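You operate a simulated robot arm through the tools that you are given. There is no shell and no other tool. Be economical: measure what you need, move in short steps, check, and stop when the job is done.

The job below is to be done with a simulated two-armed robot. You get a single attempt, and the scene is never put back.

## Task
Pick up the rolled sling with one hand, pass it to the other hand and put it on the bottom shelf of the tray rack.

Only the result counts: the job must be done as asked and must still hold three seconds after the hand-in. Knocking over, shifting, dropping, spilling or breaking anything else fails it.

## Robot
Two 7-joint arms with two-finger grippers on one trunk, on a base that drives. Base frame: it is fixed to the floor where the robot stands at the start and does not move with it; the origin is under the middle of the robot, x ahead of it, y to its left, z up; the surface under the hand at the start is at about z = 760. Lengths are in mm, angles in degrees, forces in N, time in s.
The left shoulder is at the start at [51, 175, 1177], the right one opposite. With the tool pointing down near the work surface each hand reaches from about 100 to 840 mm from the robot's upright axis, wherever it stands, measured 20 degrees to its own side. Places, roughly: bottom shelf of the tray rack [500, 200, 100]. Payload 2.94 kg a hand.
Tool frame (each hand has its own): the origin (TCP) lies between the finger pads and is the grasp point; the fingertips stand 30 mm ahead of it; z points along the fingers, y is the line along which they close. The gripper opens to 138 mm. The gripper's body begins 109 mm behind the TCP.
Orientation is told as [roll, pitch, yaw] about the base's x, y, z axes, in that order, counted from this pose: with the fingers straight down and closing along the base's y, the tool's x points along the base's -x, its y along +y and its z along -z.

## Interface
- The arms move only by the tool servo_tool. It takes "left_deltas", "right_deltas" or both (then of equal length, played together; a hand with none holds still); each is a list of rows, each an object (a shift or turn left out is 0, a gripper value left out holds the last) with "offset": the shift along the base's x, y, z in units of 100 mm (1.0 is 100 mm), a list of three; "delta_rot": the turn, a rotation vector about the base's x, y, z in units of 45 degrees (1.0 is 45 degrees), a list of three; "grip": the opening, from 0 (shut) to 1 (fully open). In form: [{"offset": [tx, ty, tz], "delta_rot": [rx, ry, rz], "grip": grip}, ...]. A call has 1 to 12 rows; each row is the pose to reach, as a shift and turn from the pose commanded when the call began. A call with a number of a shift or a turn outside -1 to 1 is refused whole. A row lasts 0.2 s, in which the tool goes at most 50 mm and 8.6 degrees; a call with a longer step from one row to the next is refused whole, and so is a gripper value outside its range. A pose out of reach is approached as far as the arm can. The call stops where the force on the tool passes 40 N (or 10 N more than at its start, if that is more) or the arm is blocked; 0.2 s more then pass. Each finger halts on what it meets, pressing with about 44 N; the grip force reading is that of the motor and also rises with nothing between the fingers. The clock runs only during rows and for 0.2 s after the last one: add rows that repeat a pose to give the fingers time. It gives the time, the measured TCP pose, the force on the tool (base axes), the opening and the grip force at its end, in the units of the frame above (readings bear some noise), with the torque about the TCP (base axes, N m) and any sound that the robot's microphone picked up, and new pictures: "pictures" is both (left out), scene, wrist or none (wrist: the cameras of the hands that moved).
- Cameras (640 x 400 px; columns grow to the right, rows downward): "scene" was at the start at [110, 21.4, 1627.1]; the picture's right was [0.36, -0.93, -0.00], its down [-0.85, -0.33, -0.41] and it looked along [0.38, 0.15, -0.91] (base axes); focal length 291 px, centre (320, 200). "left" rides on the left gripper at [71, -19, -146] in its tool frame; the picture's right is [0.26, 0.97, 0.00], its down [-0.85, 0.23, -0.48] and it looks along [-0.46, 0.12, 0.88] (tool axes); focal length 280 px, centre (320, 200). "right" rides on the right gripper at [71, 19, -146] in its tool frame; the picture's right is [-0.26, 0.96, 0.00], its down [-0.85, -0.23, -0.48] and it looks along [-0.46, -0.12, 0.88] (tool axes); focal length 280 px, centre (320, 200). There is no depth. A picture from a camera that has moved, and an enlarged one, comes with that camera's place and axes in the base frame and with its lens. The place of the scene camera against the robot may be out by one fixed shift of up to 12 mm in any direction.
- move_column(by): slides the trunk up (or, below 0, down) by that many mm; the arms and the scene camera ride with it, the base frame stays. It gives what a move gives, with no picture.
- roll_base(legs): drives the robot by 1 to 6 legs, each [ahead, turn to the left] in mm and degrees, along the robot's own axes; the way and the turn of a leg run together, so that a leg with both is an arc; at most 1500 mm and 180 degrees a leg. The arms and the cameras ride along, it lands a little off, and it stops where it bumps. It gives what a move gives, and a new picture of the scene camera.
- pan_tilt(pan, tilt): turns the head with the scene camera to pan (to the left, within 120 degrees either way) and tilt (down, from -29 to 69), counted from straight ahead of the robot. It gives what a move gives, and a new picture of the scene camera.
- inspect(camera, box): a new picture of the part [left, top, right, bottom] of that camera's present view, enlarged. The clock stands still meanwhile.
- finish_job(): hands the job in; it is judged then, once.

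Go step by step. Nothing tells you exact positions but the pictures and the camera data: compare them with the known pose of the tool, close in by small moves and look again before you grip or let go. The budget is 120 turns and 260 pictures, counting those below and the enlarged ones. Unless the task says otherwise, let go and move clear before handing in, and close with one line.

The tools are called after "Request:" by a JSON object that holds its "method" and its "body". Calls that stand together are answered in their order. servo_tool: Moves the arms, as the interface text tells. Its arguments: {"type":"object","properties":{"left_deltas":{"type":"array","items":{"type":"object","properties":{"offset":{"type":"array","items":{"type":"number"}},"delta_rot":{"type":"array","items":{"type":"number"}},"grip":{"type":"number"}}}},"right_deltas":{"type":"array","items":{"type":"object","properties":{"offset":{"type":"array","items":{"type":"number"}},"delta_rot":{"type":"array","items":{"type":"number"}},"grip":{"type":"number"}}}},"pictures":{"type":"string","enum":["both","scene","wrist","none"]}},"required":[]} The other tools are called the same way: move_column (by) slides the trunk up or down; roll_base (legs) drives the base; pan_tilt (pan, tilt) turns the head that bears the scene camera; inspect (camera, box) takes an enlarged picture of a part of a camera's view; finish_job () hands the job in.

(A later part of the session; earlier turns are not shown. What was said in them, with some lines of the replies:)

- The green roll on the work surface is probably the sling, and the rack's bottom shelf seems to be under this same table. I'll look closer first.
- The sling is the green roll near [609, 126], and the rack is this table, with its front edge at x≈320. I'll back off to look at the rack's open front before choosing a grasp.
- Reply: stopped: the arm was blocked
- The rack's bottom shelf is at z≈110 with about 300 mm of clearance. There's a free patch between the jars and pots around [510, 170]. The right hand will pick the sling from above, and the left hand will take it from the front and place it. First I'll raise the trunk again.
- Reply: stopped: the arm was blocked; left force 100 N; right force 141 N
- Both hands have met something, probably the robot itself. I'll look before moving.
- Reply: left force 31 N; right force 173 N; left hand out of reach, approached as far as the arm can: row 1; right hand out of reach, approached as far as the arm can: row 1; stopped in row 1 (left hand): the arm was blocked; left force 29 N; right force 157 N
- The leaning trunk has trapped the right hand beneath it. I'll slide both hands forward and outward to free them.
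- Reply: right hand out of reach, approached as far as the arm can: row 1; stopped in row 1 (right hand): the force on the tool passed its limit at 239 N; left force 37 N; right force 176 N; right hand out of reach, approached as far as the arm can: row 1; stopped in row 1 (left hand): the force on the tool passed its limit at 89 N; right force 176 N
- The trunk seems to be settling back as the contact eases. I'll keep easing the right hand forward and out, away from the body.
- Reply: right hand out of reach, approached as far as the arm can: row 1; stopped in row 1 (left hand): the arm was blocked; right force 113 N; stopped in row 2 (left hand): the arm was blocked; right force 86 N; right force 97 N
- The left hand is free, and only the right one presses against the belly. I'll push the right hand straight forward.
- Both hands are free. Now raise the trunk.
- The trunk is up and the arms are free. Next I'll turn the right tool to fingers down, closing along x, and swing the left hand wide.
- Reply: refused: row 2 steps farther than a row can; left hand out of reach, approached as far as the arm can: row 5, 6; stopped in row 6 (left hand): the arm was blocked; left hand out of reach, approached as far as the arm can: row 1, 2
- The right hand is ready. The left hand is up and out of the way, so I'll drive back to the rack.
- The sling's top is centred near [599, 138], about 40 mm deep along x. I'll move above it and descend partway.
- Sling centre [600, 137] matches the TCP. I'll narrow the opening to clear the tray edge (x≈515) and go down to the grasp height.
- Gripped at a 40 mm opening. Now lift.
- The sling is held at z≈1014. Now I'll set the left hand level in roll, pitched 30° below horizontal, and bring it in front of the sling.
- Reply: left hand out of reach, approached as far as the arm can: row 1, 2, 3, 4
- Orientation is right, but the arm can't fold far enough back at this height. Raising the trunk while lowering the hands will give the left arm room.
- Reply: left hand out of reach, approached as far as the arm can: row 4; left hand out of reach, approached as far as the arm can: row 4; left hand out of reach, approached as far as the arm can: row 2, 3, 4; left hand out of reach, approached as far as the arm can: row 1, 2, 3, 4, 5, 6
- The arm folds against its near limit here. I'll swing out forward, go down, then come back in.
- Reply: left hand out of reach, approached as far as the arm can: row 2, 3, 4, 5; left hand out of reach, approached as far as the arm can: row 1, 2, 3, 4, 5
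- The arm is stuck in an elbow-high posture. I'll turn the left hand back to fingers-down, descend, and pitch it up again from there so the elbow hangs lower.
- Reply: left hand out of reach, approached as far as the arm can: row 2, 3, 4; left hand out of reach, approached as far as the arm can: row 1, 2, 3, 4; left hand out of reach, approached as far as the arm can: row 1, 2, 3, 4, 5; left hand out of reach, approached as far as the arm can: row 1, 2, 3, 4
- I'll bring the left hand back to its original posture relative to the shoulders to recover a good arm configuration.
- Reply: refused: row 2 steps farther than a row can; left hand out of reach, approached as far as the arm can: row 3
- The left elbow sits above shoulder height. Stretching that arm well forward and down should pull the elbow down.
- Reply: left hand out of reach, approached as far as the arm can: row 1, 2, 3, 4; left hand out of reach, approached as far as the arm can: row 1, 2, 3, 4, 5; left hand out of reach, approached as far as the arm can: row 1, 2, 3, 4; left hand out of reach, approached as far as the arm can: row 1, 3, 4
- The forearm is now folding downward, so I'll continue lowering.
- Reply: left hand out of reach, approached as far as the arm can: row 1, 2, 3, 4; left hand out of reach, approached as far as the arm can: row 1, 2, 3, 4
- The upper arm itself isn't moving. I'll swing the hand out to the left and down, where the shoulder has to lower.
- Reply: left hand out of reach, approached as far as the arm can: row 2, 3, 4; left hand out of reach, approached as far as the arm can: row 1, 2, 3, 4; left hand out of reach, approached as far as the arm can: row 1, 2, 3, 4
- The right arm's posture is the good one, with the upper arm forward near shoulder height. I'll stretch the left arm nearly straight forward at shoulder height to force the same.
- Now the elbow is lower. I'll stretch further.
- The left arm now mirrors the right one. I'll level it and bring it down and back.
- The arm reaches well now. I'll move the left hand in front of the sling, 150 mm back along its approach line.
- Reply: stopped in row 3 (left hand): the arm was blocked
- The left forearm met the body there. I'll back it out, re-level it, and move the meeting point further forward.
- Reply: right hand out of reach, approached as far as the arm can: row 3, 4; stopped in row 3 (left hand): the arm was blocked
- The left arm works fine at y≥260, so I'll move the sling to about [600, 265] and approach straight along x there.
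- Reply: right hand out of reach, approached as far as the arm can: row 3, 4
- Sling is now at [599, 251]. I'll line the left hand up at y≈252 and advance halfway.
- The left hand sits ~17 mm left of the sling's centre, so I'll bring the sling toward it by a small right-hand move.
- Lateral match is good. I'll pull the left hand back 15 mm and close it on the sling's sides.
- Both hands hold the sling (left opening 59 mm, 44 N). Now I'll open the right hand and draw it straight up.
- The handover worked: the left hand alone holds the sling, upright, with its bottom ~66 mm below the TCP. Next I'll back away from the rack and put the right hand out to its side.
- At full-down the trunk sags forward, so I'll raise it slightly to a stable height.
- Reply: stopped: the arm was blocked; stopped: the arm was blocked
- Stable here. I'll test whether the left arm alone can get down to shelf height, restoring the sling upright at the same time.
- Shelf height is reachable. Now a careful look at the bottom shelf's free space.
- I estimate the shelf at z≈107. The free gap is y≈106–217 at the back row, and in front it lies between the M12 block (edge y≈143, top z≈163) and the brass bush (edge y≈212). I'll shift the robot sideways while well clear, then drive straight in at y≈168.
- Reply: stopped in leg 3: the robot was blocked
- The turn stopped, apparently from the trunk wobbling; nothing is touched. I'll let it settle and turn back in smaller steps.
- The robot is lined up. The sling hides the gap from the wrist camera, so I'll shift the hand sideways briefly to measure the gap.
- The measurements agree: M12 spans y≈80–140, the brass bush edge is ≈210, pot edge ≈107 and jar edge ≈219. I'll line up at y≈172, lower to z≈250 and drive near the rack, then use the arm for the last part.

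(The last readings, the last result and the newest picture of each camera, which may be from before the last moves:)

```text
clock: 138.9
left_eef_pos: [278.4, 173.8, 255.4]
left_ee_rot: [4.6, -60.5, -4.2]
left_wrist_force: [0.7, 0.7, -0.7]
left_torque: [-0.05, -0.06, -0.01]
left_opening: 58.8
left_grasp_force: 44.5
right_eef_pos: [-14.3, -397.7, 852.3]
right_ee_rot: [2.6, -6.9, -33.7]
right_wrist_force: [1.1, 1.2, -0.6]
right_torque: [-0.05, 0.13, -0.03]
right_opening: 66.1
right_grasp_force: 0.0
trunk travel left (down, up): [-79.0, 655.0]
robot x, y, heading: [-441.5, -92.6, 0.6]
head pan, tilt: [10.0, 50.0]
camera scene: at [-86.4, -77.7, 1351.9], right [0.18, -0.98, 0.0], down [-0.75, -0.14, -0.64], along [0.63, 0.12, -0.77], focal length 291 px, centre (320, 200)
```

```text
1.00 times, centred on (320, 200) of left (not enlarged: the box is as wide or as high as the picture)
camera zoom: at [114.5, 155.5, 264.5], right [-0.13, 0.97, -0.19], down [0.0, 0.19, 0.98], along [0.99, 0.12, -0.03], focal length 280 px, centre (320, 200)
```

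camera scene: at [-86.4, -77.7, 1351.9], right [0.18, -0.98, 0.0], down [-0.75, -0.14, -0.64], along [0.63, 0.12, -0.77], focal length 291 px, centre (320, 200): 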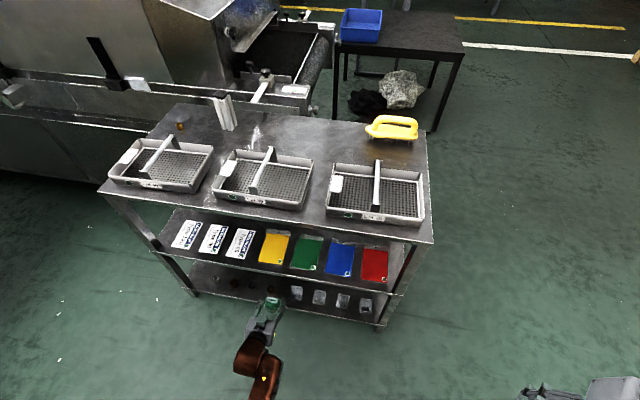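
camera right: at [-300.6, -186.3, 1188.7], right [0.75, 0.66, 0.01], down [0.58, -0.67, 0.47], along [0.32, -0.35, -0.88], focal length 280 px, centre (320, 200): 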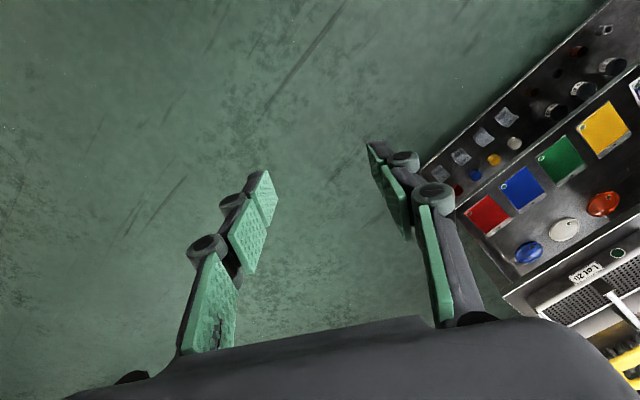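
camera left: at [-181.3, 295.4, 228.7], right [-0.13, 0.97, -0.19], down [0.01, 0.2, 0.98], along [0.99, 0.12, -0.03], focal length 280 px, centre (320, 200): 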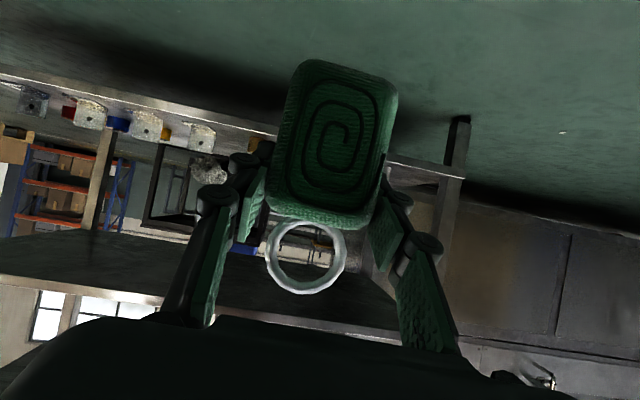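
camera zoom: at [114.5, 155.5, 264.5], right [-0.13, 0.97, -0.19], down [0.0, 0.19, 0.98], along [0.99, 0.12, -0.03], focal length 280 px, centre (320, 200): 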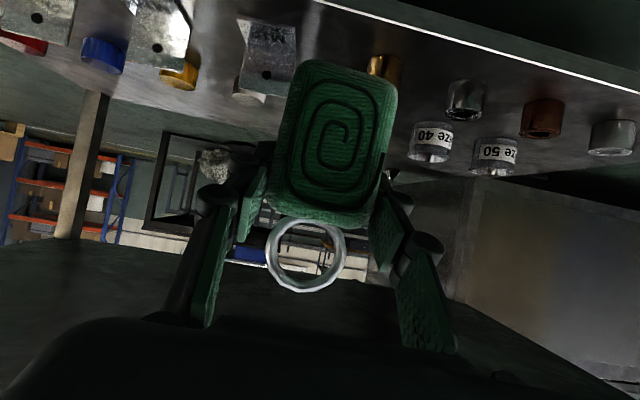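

The gap is confirmed at y 137–210, centred on 173, and the hand is at 173. Advancing with the arm.

Request:
{"method": "servo_tool", "body": {"left_deltas": [{"offset": [0.25, 0, 0]}, {"offset": [0.5, 0, 0]}, {"offset": [0.75, 0, 0]}, {"offset": [1.0, 0, 0]}, {"offset": [1.0, 0, 0]}], "pictures": "both"}}

Request:
{"method": "inspect", "body": {"camera": "scene", "box": [160, 200, 360, 400]}}

```text
clock: 140.1
left_eef_pos: [374.7, 173.6, 256.2]
left_ee_rot: [4.7, -60.6, -4.2]
left_wrist_force: [-0.1, -0.2, -1.1]
left_torque: [0.03, 0.0, 0.0]
left_opening: 59.0
left_grasp_force: 43.6
right_eef_pos: [-15.7, -397.2, 852.8]
right_ee_rot: [2.7, -7.1, -33.6]
right_wrist_force: [0.2, -1.3, 0.6]
right_torque: [0.02, 0.01, 0.0]
right_opening: 66.3
right_grasp_force: 0.1
trunk travel left (down, up): [-79.0, 655.0]
robot x, y, heading: [-441.4, -91.6, 0.4]
head pan, tilt: [10.0, 50.0]
camera scene: at [-88.3, -77.4, 1352.3], right [0.18, -0.98, 0.0], down [-0.75, -0.14, -0.64], along [0.63, 0.12, -0.77], focal length 291 px, centre (320, 200)
camera left: at [212.0, 155.2, 263.5], right [-0.13, 0.97, -0.19], down [0.0, 0.19, 0.98], along [0.99, 0.12, -0.03], focal length 280 px, centre (320, 200)
```

scene: 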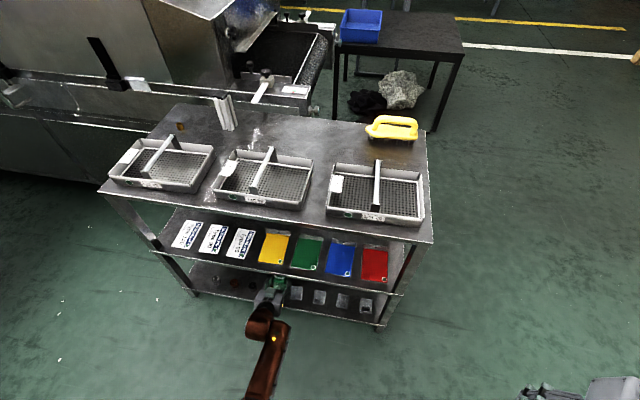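
left: 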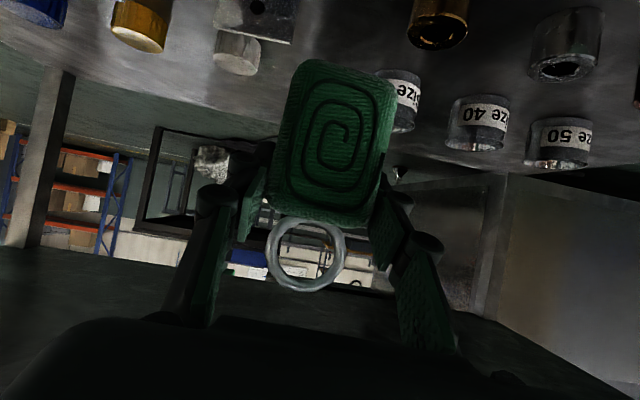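

```text
2.00 times, centred on (260, 300) of scene
camera zoom: at [-88.3, -77.4, 1352.3], right [0.18, -0.98, 0.0], down [-0.75, -0.14, -0.64], along [0.63, 0.12, -0.77], focal length 582 px, centre (440, 0)
```

zoom: 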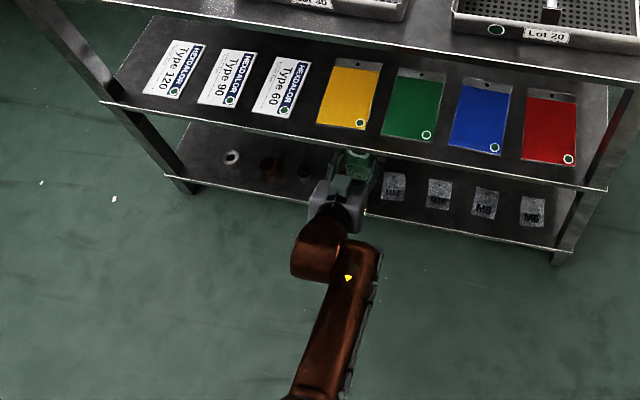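

The measured gap at the back row is y 102–212 and the M12 header ends at x≈400. Target TCP is [455, 160]. I'll go in and lower most of the way.

Request:
{"method": "servo_tool", "body": {"left_deltas": [{"offset": [0.4, 0, 0]}, {"offset": [0.8, 0, 0]}, {"offset": [0.81, -0.12, 0]}, {"offset": [0.81, -0.12, -0.3]}, {"offset": [0.81, -0.12, -0.6]}, {"offset": [0.81, -0.12, -0.6]}], "pictures": "wrist"}}

Request:
{"method": "inspect", "body": {"camera": "scene", "box": [200, 220, 400, 340]}}

```text
clock: 141.5
left_eef_pos: [437.0, 164.9, 233.6]
left_ee_rot: [4.6, -60.5, -4.0]
left_wrist_force: [-0.4, 0.2, 0.0]
left_torque: [0.01, -0.02, -0.01]
left_opening: 58.8
left_grasp_force: 43.8
left hand out of reach, approached as far as the arm can: row 4, 5, 6
right_eef_pos: [-15.2, -399.0, 853.8]
right_ee_rot: [2.7, -7.0, -33.7]
right_wrist_force: [-0.2, -0.3, -0.7]
right_torque: [0.02, 0.03, 0.02]
right_opening: 66.2
right_grasp_force: 0.1
trunk travel left (down, up): [-79.0, 655.0]
robot x, y, heading: [-441.5, -92.9, 0.3]
head pan, tilt: [10.0, 50.0]
camera left: at [273.4, 146.6, 242.4], right [-0.13, 0.97, -0.19], down [0.0, 0.19, 0.98], along [0.99, 0.12, -0.03], focal length 280 px, centre (320, 200)
```

left: 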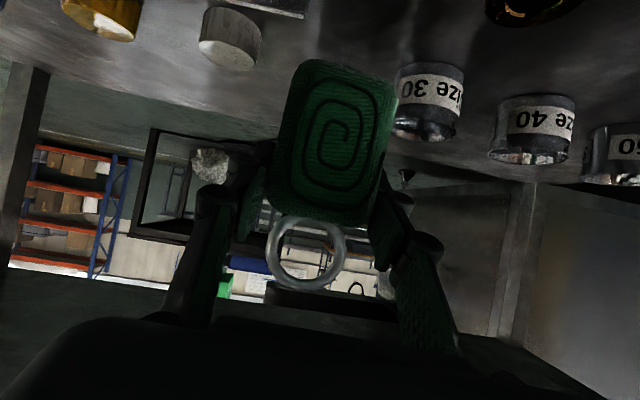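

```text
3.20 times, centred on (300, 280) of scene
camera zoom: at [-87.4, -77.8, 1352.0], right [0.18, -0.98, 0.0], down [-0.75, -0.14, -0.64], along [0.63, 0.12, -0.77], focal length 931 px, centre (384, -56)
```

zoom: 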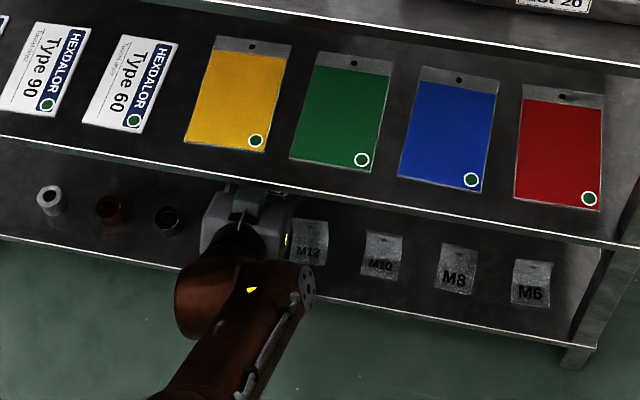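

At the reach limit. I'll retract the arm, bring the base 110 mm closer, and come in again.

Request:
{"method": "servo_tool", "body": {"left_deltas": [{"offset": [0, 0, 0.24]}, {"offset": [-0.4, 0.06, 0.24]}, {"offset": [-0.8, 0.06, 0.24]}, {"offset": [-1, 0.06, 0.24]}, {"offset": [-1, 0.06, 0.24]}], "pictures": "none"}}

Request:
{"method": "servo_tool", "body": {"left_deltas": [{"offset": [-0.3, 0, 0]}, {"offset": [-0.5, 0, 0]}, {"offset": [-0.5, 0, 0]}], "pictures": "none"}}

Request:
{"method": "roll_base", "body": {"legs": [[115, 0]]}}

Request:
{"method": "inspect", "body": {"camera": "left", "box": [0, 0, 640, 400]}}

```text
clock: 142.7
left_eef_pos: [334.4, 169.6, 255.9]
left_ee_rot: [4.6, -60.6, -4.2]
left_wrist_force: [0.0, -0.1, -0.1]
left_torque: [0.01, 0.01, 0.02]
left_opening: 59.0
left_grasp_force: 44.2
right_eef_pos: [-14.9, -398.1, 852.8]
right_ee_rot: [2.7, -7.1, -33.7]
right_wrist_force: [-0.8, 0.2, -0.2]
right_torque: [0.02, 0.04, 0.0]
right_opening: 66.0
right_grasp_force: 0.0
trunk travel left (down, up): [-79.0, 655.0]
robot x, y, heading: [-443.4, -94.8, 0.6]
head pan, tilt: [10.0, 50.0]
```

```text
clock: 143.5
left_eef_pos: [287.1, 166.9, 258.7]
left_ee_rot: [4.7, -60.6, -4.2]
left_wrist_force: [-0.3, 0.7, 0.0]
left_torque: [0.0, 0.0, -0.01]
left_opening: 59.1
left_grasp_force: 43.9
right_eef_pos: [-14.8, -396.6, 853.2]
right_ee_rot: [2.7, -7.0, -33.7]
right_wrist_force: [-0.1, -0.2, 0.0]
right_torque: [0.0, 0.02, -0.01]
right_opening: 66.3
right_grasp_force: 0.3
trunk travel left (down, up): [-79.0, 655.0]
robot x, y, heading: [-437.0, -92.9, 0.4]
head pan, tilt: [10.0, 50.0]
```

```text
clock: 144.7
left_eef_pos: [403.8, 169.0, 263.7]
left_ee_rot: [4.7, -61.0, -4.3]
left_wrist_force: [0.2, 0.4, -0.9]
left_torque: [-0.01, -0.04, -0.02]
left_opening: 59.1
left_grasp_force: 44.4
right_eef_pos: [100.3, -394.1, 855.7]
right_ee_rot: [2.9, -7.4, -33.8]
right_wrist_force: [0.7, 0.5, -0.7]
right_torque: [-0.05, 0.07, 0.03]
right_opening: 66.6
right_grasp_force: 0.0
trunk travel left (down, up): [-79.0, 655.0]
robot x, y, heading: [-320.5, -91.4, 0.5]
head pan, tilt: [10.0, 50.0]
camera scene: at [46.3, -76.3, 1350.0], right [0.18, -0.98, 0.0], down [-0.76, -0.14, -0.63], along [0.62, 0.12, -0.77], focal length 291 px, centre (320, 200)
```

scene: 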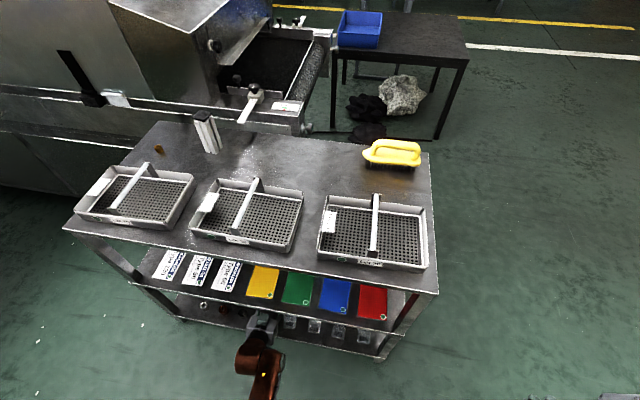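

```text
1.00 times, centred on (320, 200) of left (not enlarged: the box is as wide or as high as the picture)
camera zoom: at [240.4, 150.3, 271.3], right [-0.13, 0.97, -0.19], down [-0.01, 0.19, 0.98], along [0.99, 0.12, -0.02], focal length 280 px, centre (320, 200)
```

zoom: 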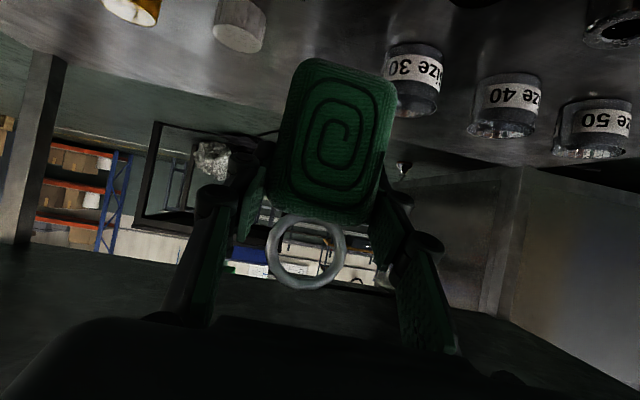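

Request:
{"method": "servo_tool", "body": {"left_deltas": [{"offset": [0.3, 0, 0]}, {"offset": [0.53, -0.09, 0]}, {"offset": [0.53, -0.09, -0.3]}, {"offset": [0.53, -0.09, -0.6]}, {"offset": [0.53, -0.09, -0.75], "delta_rot": [0, 0.02, 0]}, {"offset": [0.53, -0.09, -0.75], "delta_rot": [0, 0.02, 0]}], "pictures": "wrist"}}

Request:
{"method": "inspect", "body": {"camera": "scene", "box": [160, 230, 360, 400]}}

```text
clock: 146.1
left_eef_pos: [451.5, 159.8, 194.6]
left_ee_rot: [4.6, -60.8, -4.1]
left_wrist_force: [-0.6, 0.1, 0.2]
left_torque: [0.0, -0.01, 0.01]
left_opening: 59.3
left_grasp_force: 43.6
right_eef_pos: [90.4, -393.5, 859.9]
right_ee_rot: [3.3, -8.0, -33.7]
right_wrist_force: [0.1, -0.1, -0.4]
right_torque: [-0.03, 0.02, 0.01]
right_opening: 66.4
right_grasp_force: 0.0
trunk travel left (down, up): [-79.0, 655.0]
robot x, y, heading: [-320.2, -94.4, 0.3]
head pan, tilt: [10.0, 50.0]
camera left: at [288.3, 142.1, 203.0], right [-0.13, 0.97, -0.19], down [0.0, 0.19, 0.98], along [0.99, 0.12, -0.02], focal length 280 px, centre (320, 200)
```

left: 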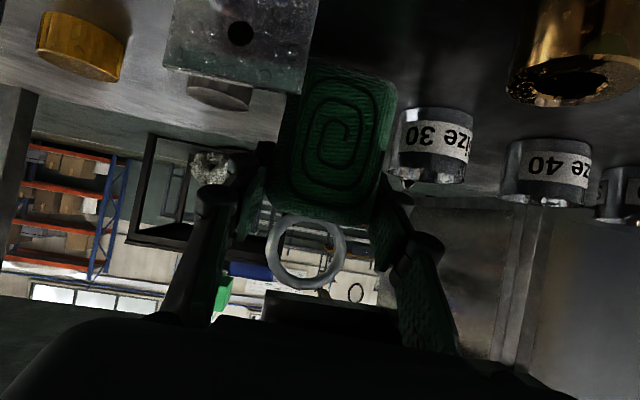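

```text
2.35 times, centred on (260, 315) of scene
camera zoom: at [31.1, -76.1, 1352.3], right [0.18, -0.98, 0.0], down [-0.75, -0.14, -0.64], along [0.63, 0.12, -0.77], focal length 685 px, centre (461, -71)
```

zoom: 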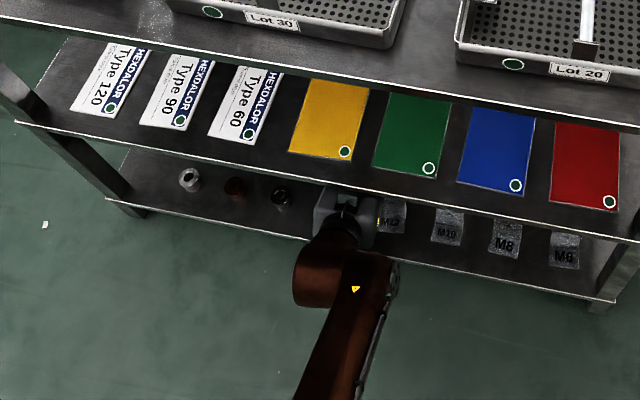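

The view is consistent: the sling is behind the M12 card with clear space on both sides. Lowering gently.

Request:
{"method": "servo_tool", "body": {"left_deltas": [{"offset": [0, 0, -0.08]}, {"offset": [0, 0, -0.14]}, {"offset": [0, 0, -0.18]}, {"offset": [0, 0, -0.18]}], "pictures": "none"}}

Request:
{"method": "servo_tool", "body": {"left_deltas": [{"offset": [0, 0, -0.03]}, {"offset": [0, 0, -0.05]}, {"offset": [0, 0, -0.05]}], "pictures": "wrist"}}

```text
clock: 146.9
left_eef_pos: [460.0, 160.5, 188.0]
left_ee_rot: [5.0, -62.1, -4.5]
left_wrist_force: [2.5, 0.7, 9.6]
left_torque: [-0.35, -0.39, 0.11]
left_opening: 59.4
left_grasp_force: 44.0
right_eef_pos: [90.9, -393.6, 858.7]
right_ee_rot: [3.3, -8.0, -33.7]
right_wrist_force: [-0.3, 0.8, 0.4]
right_torque: [-0.01, -0.06, -0.01]
right_opening: 66.3
right_grasp_force: 0.0
trunk travel left (down, up): [-79.0, 655.0]
robot x, y, heading: [-321.8, -90.7, 0.7]
head pan, tilt: [10.0, 50.0]
stopped in row 3 (left hand): the force on the tool passed its limit at 44 N (the readings are from after the stop); the commanded pose is now the measured one
```

```text
clock: 147.4
left_eef_pos: [463.4, 161.2, 189.8]
left_ee_rot: [5.3, -62.5, -4.5]
left_wrist_force: [4.1, -0.5, 9.8]
left_torque: [-0.32, -0.23, 0.18]
left_opening: 59.5
left_grasp_force: 43.9
right_eef_pos: [90.9, -392.8, 857.1]
right_ee_rot: [3.3, -7.9, -33.7]
right_wrist_force: [-0.1, -0.2, 0.3]
right_torque: [0.02, 0.0, 0.0]
right_opening: 66.1
right_grasp_force: 0.1
trunk travel left (down, up): [-79.0, 655.0]
robot x, y, heading: [-318.0, -93.3, 0.6]
head pan, tilt: [10.0, 50.0]
stopped in row 2 (left hand): the force on the tool passed its limit at 43 N (the readings are from after the stop); the commanded pose is now the measured one
camera left: at [300.4, 142.3, 191.1], right [-0.12, 0.97, -0.19], down [-0.03, 0.19, 0.98], along [0.99, 0.13, 0.01], focal length 280 px, centre (320, 200)
```

left: 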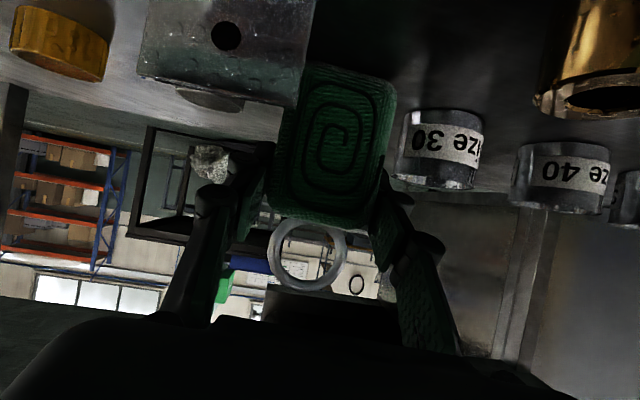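

Contact with the shelf: triangulating the bush gives a shelf z≈122, which matches the sling's bottom. The sling stands on it, so I'll open slightly to release.

Request:
{"method": "servo_tool", "body": {"left_deltas": [{"grip": 0.46}, {"grip": 0.46}, {"grip": 0.48}, {"grip": 0.49}, {"grip": 0.49}], "pictures": "wrist"}}

```text
clock: 148.6
left_eef_pos: [460.8, 161.4, 183.2]
left_ee_rot: [5.0, -62.1, -4.4]
left_wrist_force: [-0.7, -1.3, 0.6]
left_torque: [0.01, -0.01, 0.02]
left_opening: 67.5
left_grasp_force: 0.1
right_eef_pos: [91.6, -393.3, 859.7]
right_ee_rot: [3.3, -8.0, -33.7]
right_wrist_force: [-0.8, -0.2, 0.3]
right_torque: [0.0, -0.01, -0.01]
right_opening: 66.1
right_grasp_force: 0.1
trunk travel left (down, up): [-79.0, 655.0]
robot x, y, heading: [-319.1, -89.0, 0.7]
head pan, tilt: [10.0, 50.0]
camera left: at [297.2, 142.4, 188.5], right [-0.12, 0.97, -0.19], down [-0.02, 0.19, 0.98], along [0.99, 0.13, 0.0], focal length 280 px, centre (320, 200)
```

left: 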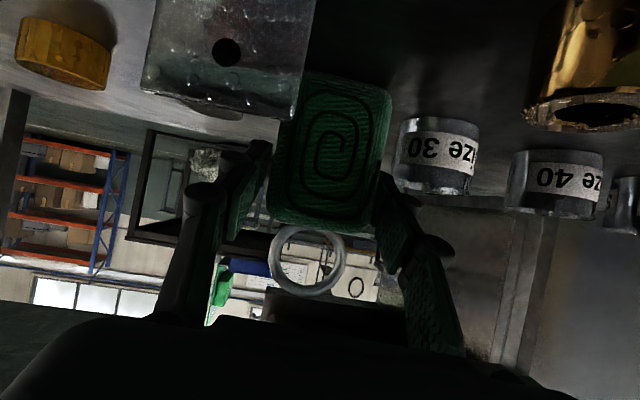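

Released, and the sling stands on its own. I'll draw the hand straight back along its axis, slowly.

Request:
{"method": "servo_tool", "body": {"left_deltas": [{"offset": [-0.09, 0, 0.05]}, {"offset": [-0.18, 0, 0.1]}, {"offset": [-0.3, 0, 0.16]}], "pictures": "wrist"}}

```text
clock: 149.4
left_eef_pos: [429.1, 160.7, 200.3]
left_ee_rot: [5.0, -62.0, -4.5]
left_wrist_force: [-0.3, -0.6, -0.5]
left_torque: [-0.04, 0.03, 0.05]
left_opening: 67.7
left_grasp_force: 0.1
right_eef_pos: [92.1, -393.7, 858.7]
right_ee_rot: [3.4, -7.9, -33.7]
right_wrist_force: [-0.7, 0.2, -0.2]
right_torque: [0.01, 0.0, -0.02]
right_opening: 66.4
right_grasp_force: 0.1
trunk travel left (down, up): [-79.0, 655.0]
robot x, y, heading: [-317.9, -91.3, 0.5]
head pan, tilt: [10.0, 50.0]
camera left: at [266.1, 141.3, 204.6], right [-0.12, 0.97, -0.19], down [-0.02, 0.19, 0.98], along [0.99, 0.13, 0.0], focal length 280 px, centre (320, 200)
```

left: 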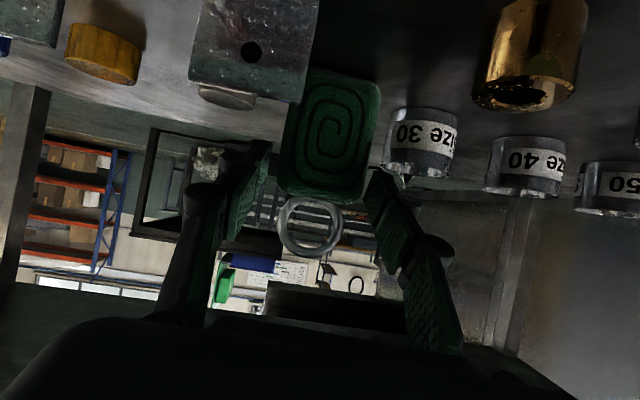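

Request:
{"method": "servo_tool", "body": {"left_deltas": [{"offset": [-0.2, 0, 0.11]}, {"offset": [-0.5, 0, 0.27]}, {"offset": [-0.9, 0, 0.47]}, {"offset": [-1, 0, 0.52]}], "pictures": "none"}}

Request:
{"method": "servo_tool", "body": {"left_deltas": [{"offset": [-0.3, 0, 0]}, {"offset": [-0.6, 0, 0]}, {"offset": [-0.6, 0, 0]}], "pictures": "wrist"}}

Request:
{"method": "roll_base", "body": {"legs": [[-400, 0]]}}

Request:
{"method": "inspect", "body": {"camera": "scene", "box": [180, 190, 420, 320]}}

```text
clock: 150.4
left_eef_pos: [336.4, 166.3, 258.4]
left_ee_rot: [6.3, -62.4, -5.7]
left_wrist_force: [-0.3, -0.4, 0.1]
left_torque: [0.01, 0.04, 0.01]
left_opening: 67.6
left_grasp_force: 0.0
right_eef_pos: [91.7, -393.6, 858.6]
right_ee_rot: [3.3, -8.0, -33.7]
right_wrist_force: [-0.1, 0.9, 0.0]
right_torque: [-0.03, 0.02, 0.01]
right_opening: 66.3
right_grasp_force: 0.0
trunk travel left (down, up): [-79.0, 655.0]
robot x, y, heading: [-321.6, -92.0, 0.6]
head pan, tilt: [10.0, 50.0]
```

```text
clock: 151.4
left_eef_pos: [288.4, 182.5, 262.2]
left_ee_rot: [10.2, -63.1, -9.7]
left_wrist_force: [0.3, 0.5, -0.1]
left_torque: [0.0, -0.04, 0.0]
left_opening: 67.6
left_grasp_force: 0.0
right_eef_pos: [91.1, -392.9, 859.1]
right_ee_rot: [3.3, -7.9, -33.8]
right_wrist_force: [-0.4, 0.8, 0.0]
right_torque: [0.02, 0.02, 0.01]
right_opening: 66.1
right_grasp_force: 0.0
trunk travel left (down, up): [-79.0, 655.0]
robot x, y, heading: [-317.7, -90.1, 0.5]
head pan, tilt: [10.0, 50.0]
stopped in row 3 (left hand): the arm was blocked; the commanded pose is now the measured one
camera left: at [124.2, 164.5, 262.1], right [-0.11, 0.98, -0.16], down [-0.05, 0.15, 0.99], along [0.99, 0.11, 0.03], focal length 280 px, centre (320, 200)
```

left: 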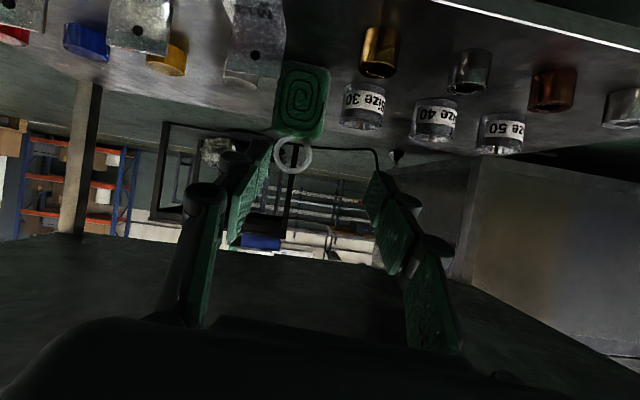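

```text
clock: 153.9
left_eef_pos: [-107.1, 172.6, 262.5]
left_ee_rot: [10.2, -63.2, -10.4]
left_wrist_force: [-0.2, 0.5, 1.2]
left_torque: [-0.01, -0.02, 0.0]
left_opening: 67.7
left_grasp_force: 0.1
right_eef_pos: [-310.3, -399.7, 859.4]
right_ee_rot: [3.4, -8.1, -34.4]
right_wrist_force: [-0.6, -0.5, -0.1]
right_torque: [-0.02, 0.0, -0.02]
right_opening: 66.4
right_grasp_force: 0.0
trunk travel left (down, up): [-79.0, 655.0]
robot x, y, heading: [-718.8, -86.8, -0.2]
head pan, tilt: [10.0, 50.0]
camera scene: at [-367.5, -81.6, 1352.4], right [0.17, -0.99, 0.0], down [-0.75, -0.13, -0.64], along [0.63, 0.11, -0.77], focal length 291 px, centre (320, 200)
```

scene: 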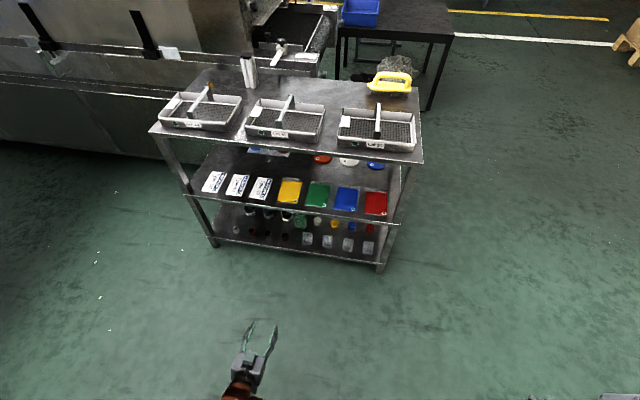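

```text
2.67 times, centred on (300, 255) of scene
camera zoom: at [-367.5, -81.6, 1352.4], right [0.17, -0.99, 0.0], down [-0.75, -0.13, -0.64], along [0.63, 0.11, -0.77], focal length 776 px, centre (373, 53)
```

zoom: 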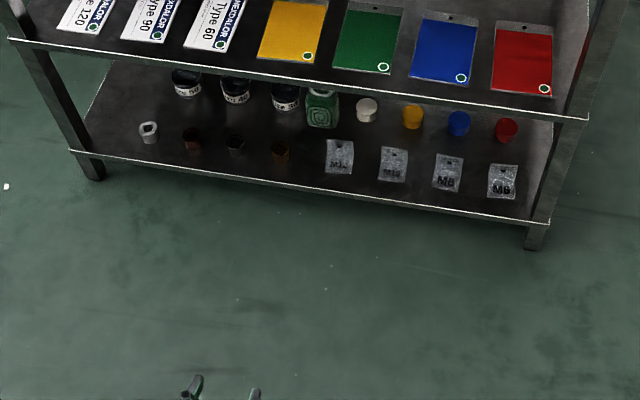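

The sling stands upright on the bottom shelf between the jars and the pots, nothing else has moved, and both hands are clear. Handing in.

Request:
{"method": "finish_job", "body": {}}

```text
The job is handed in.
```

The right hand picked up the rolled sling and passed it to the left, which stood it upright on the rack's bottom shelf. Nothing else moved in the last pictures, and the job is handed in.
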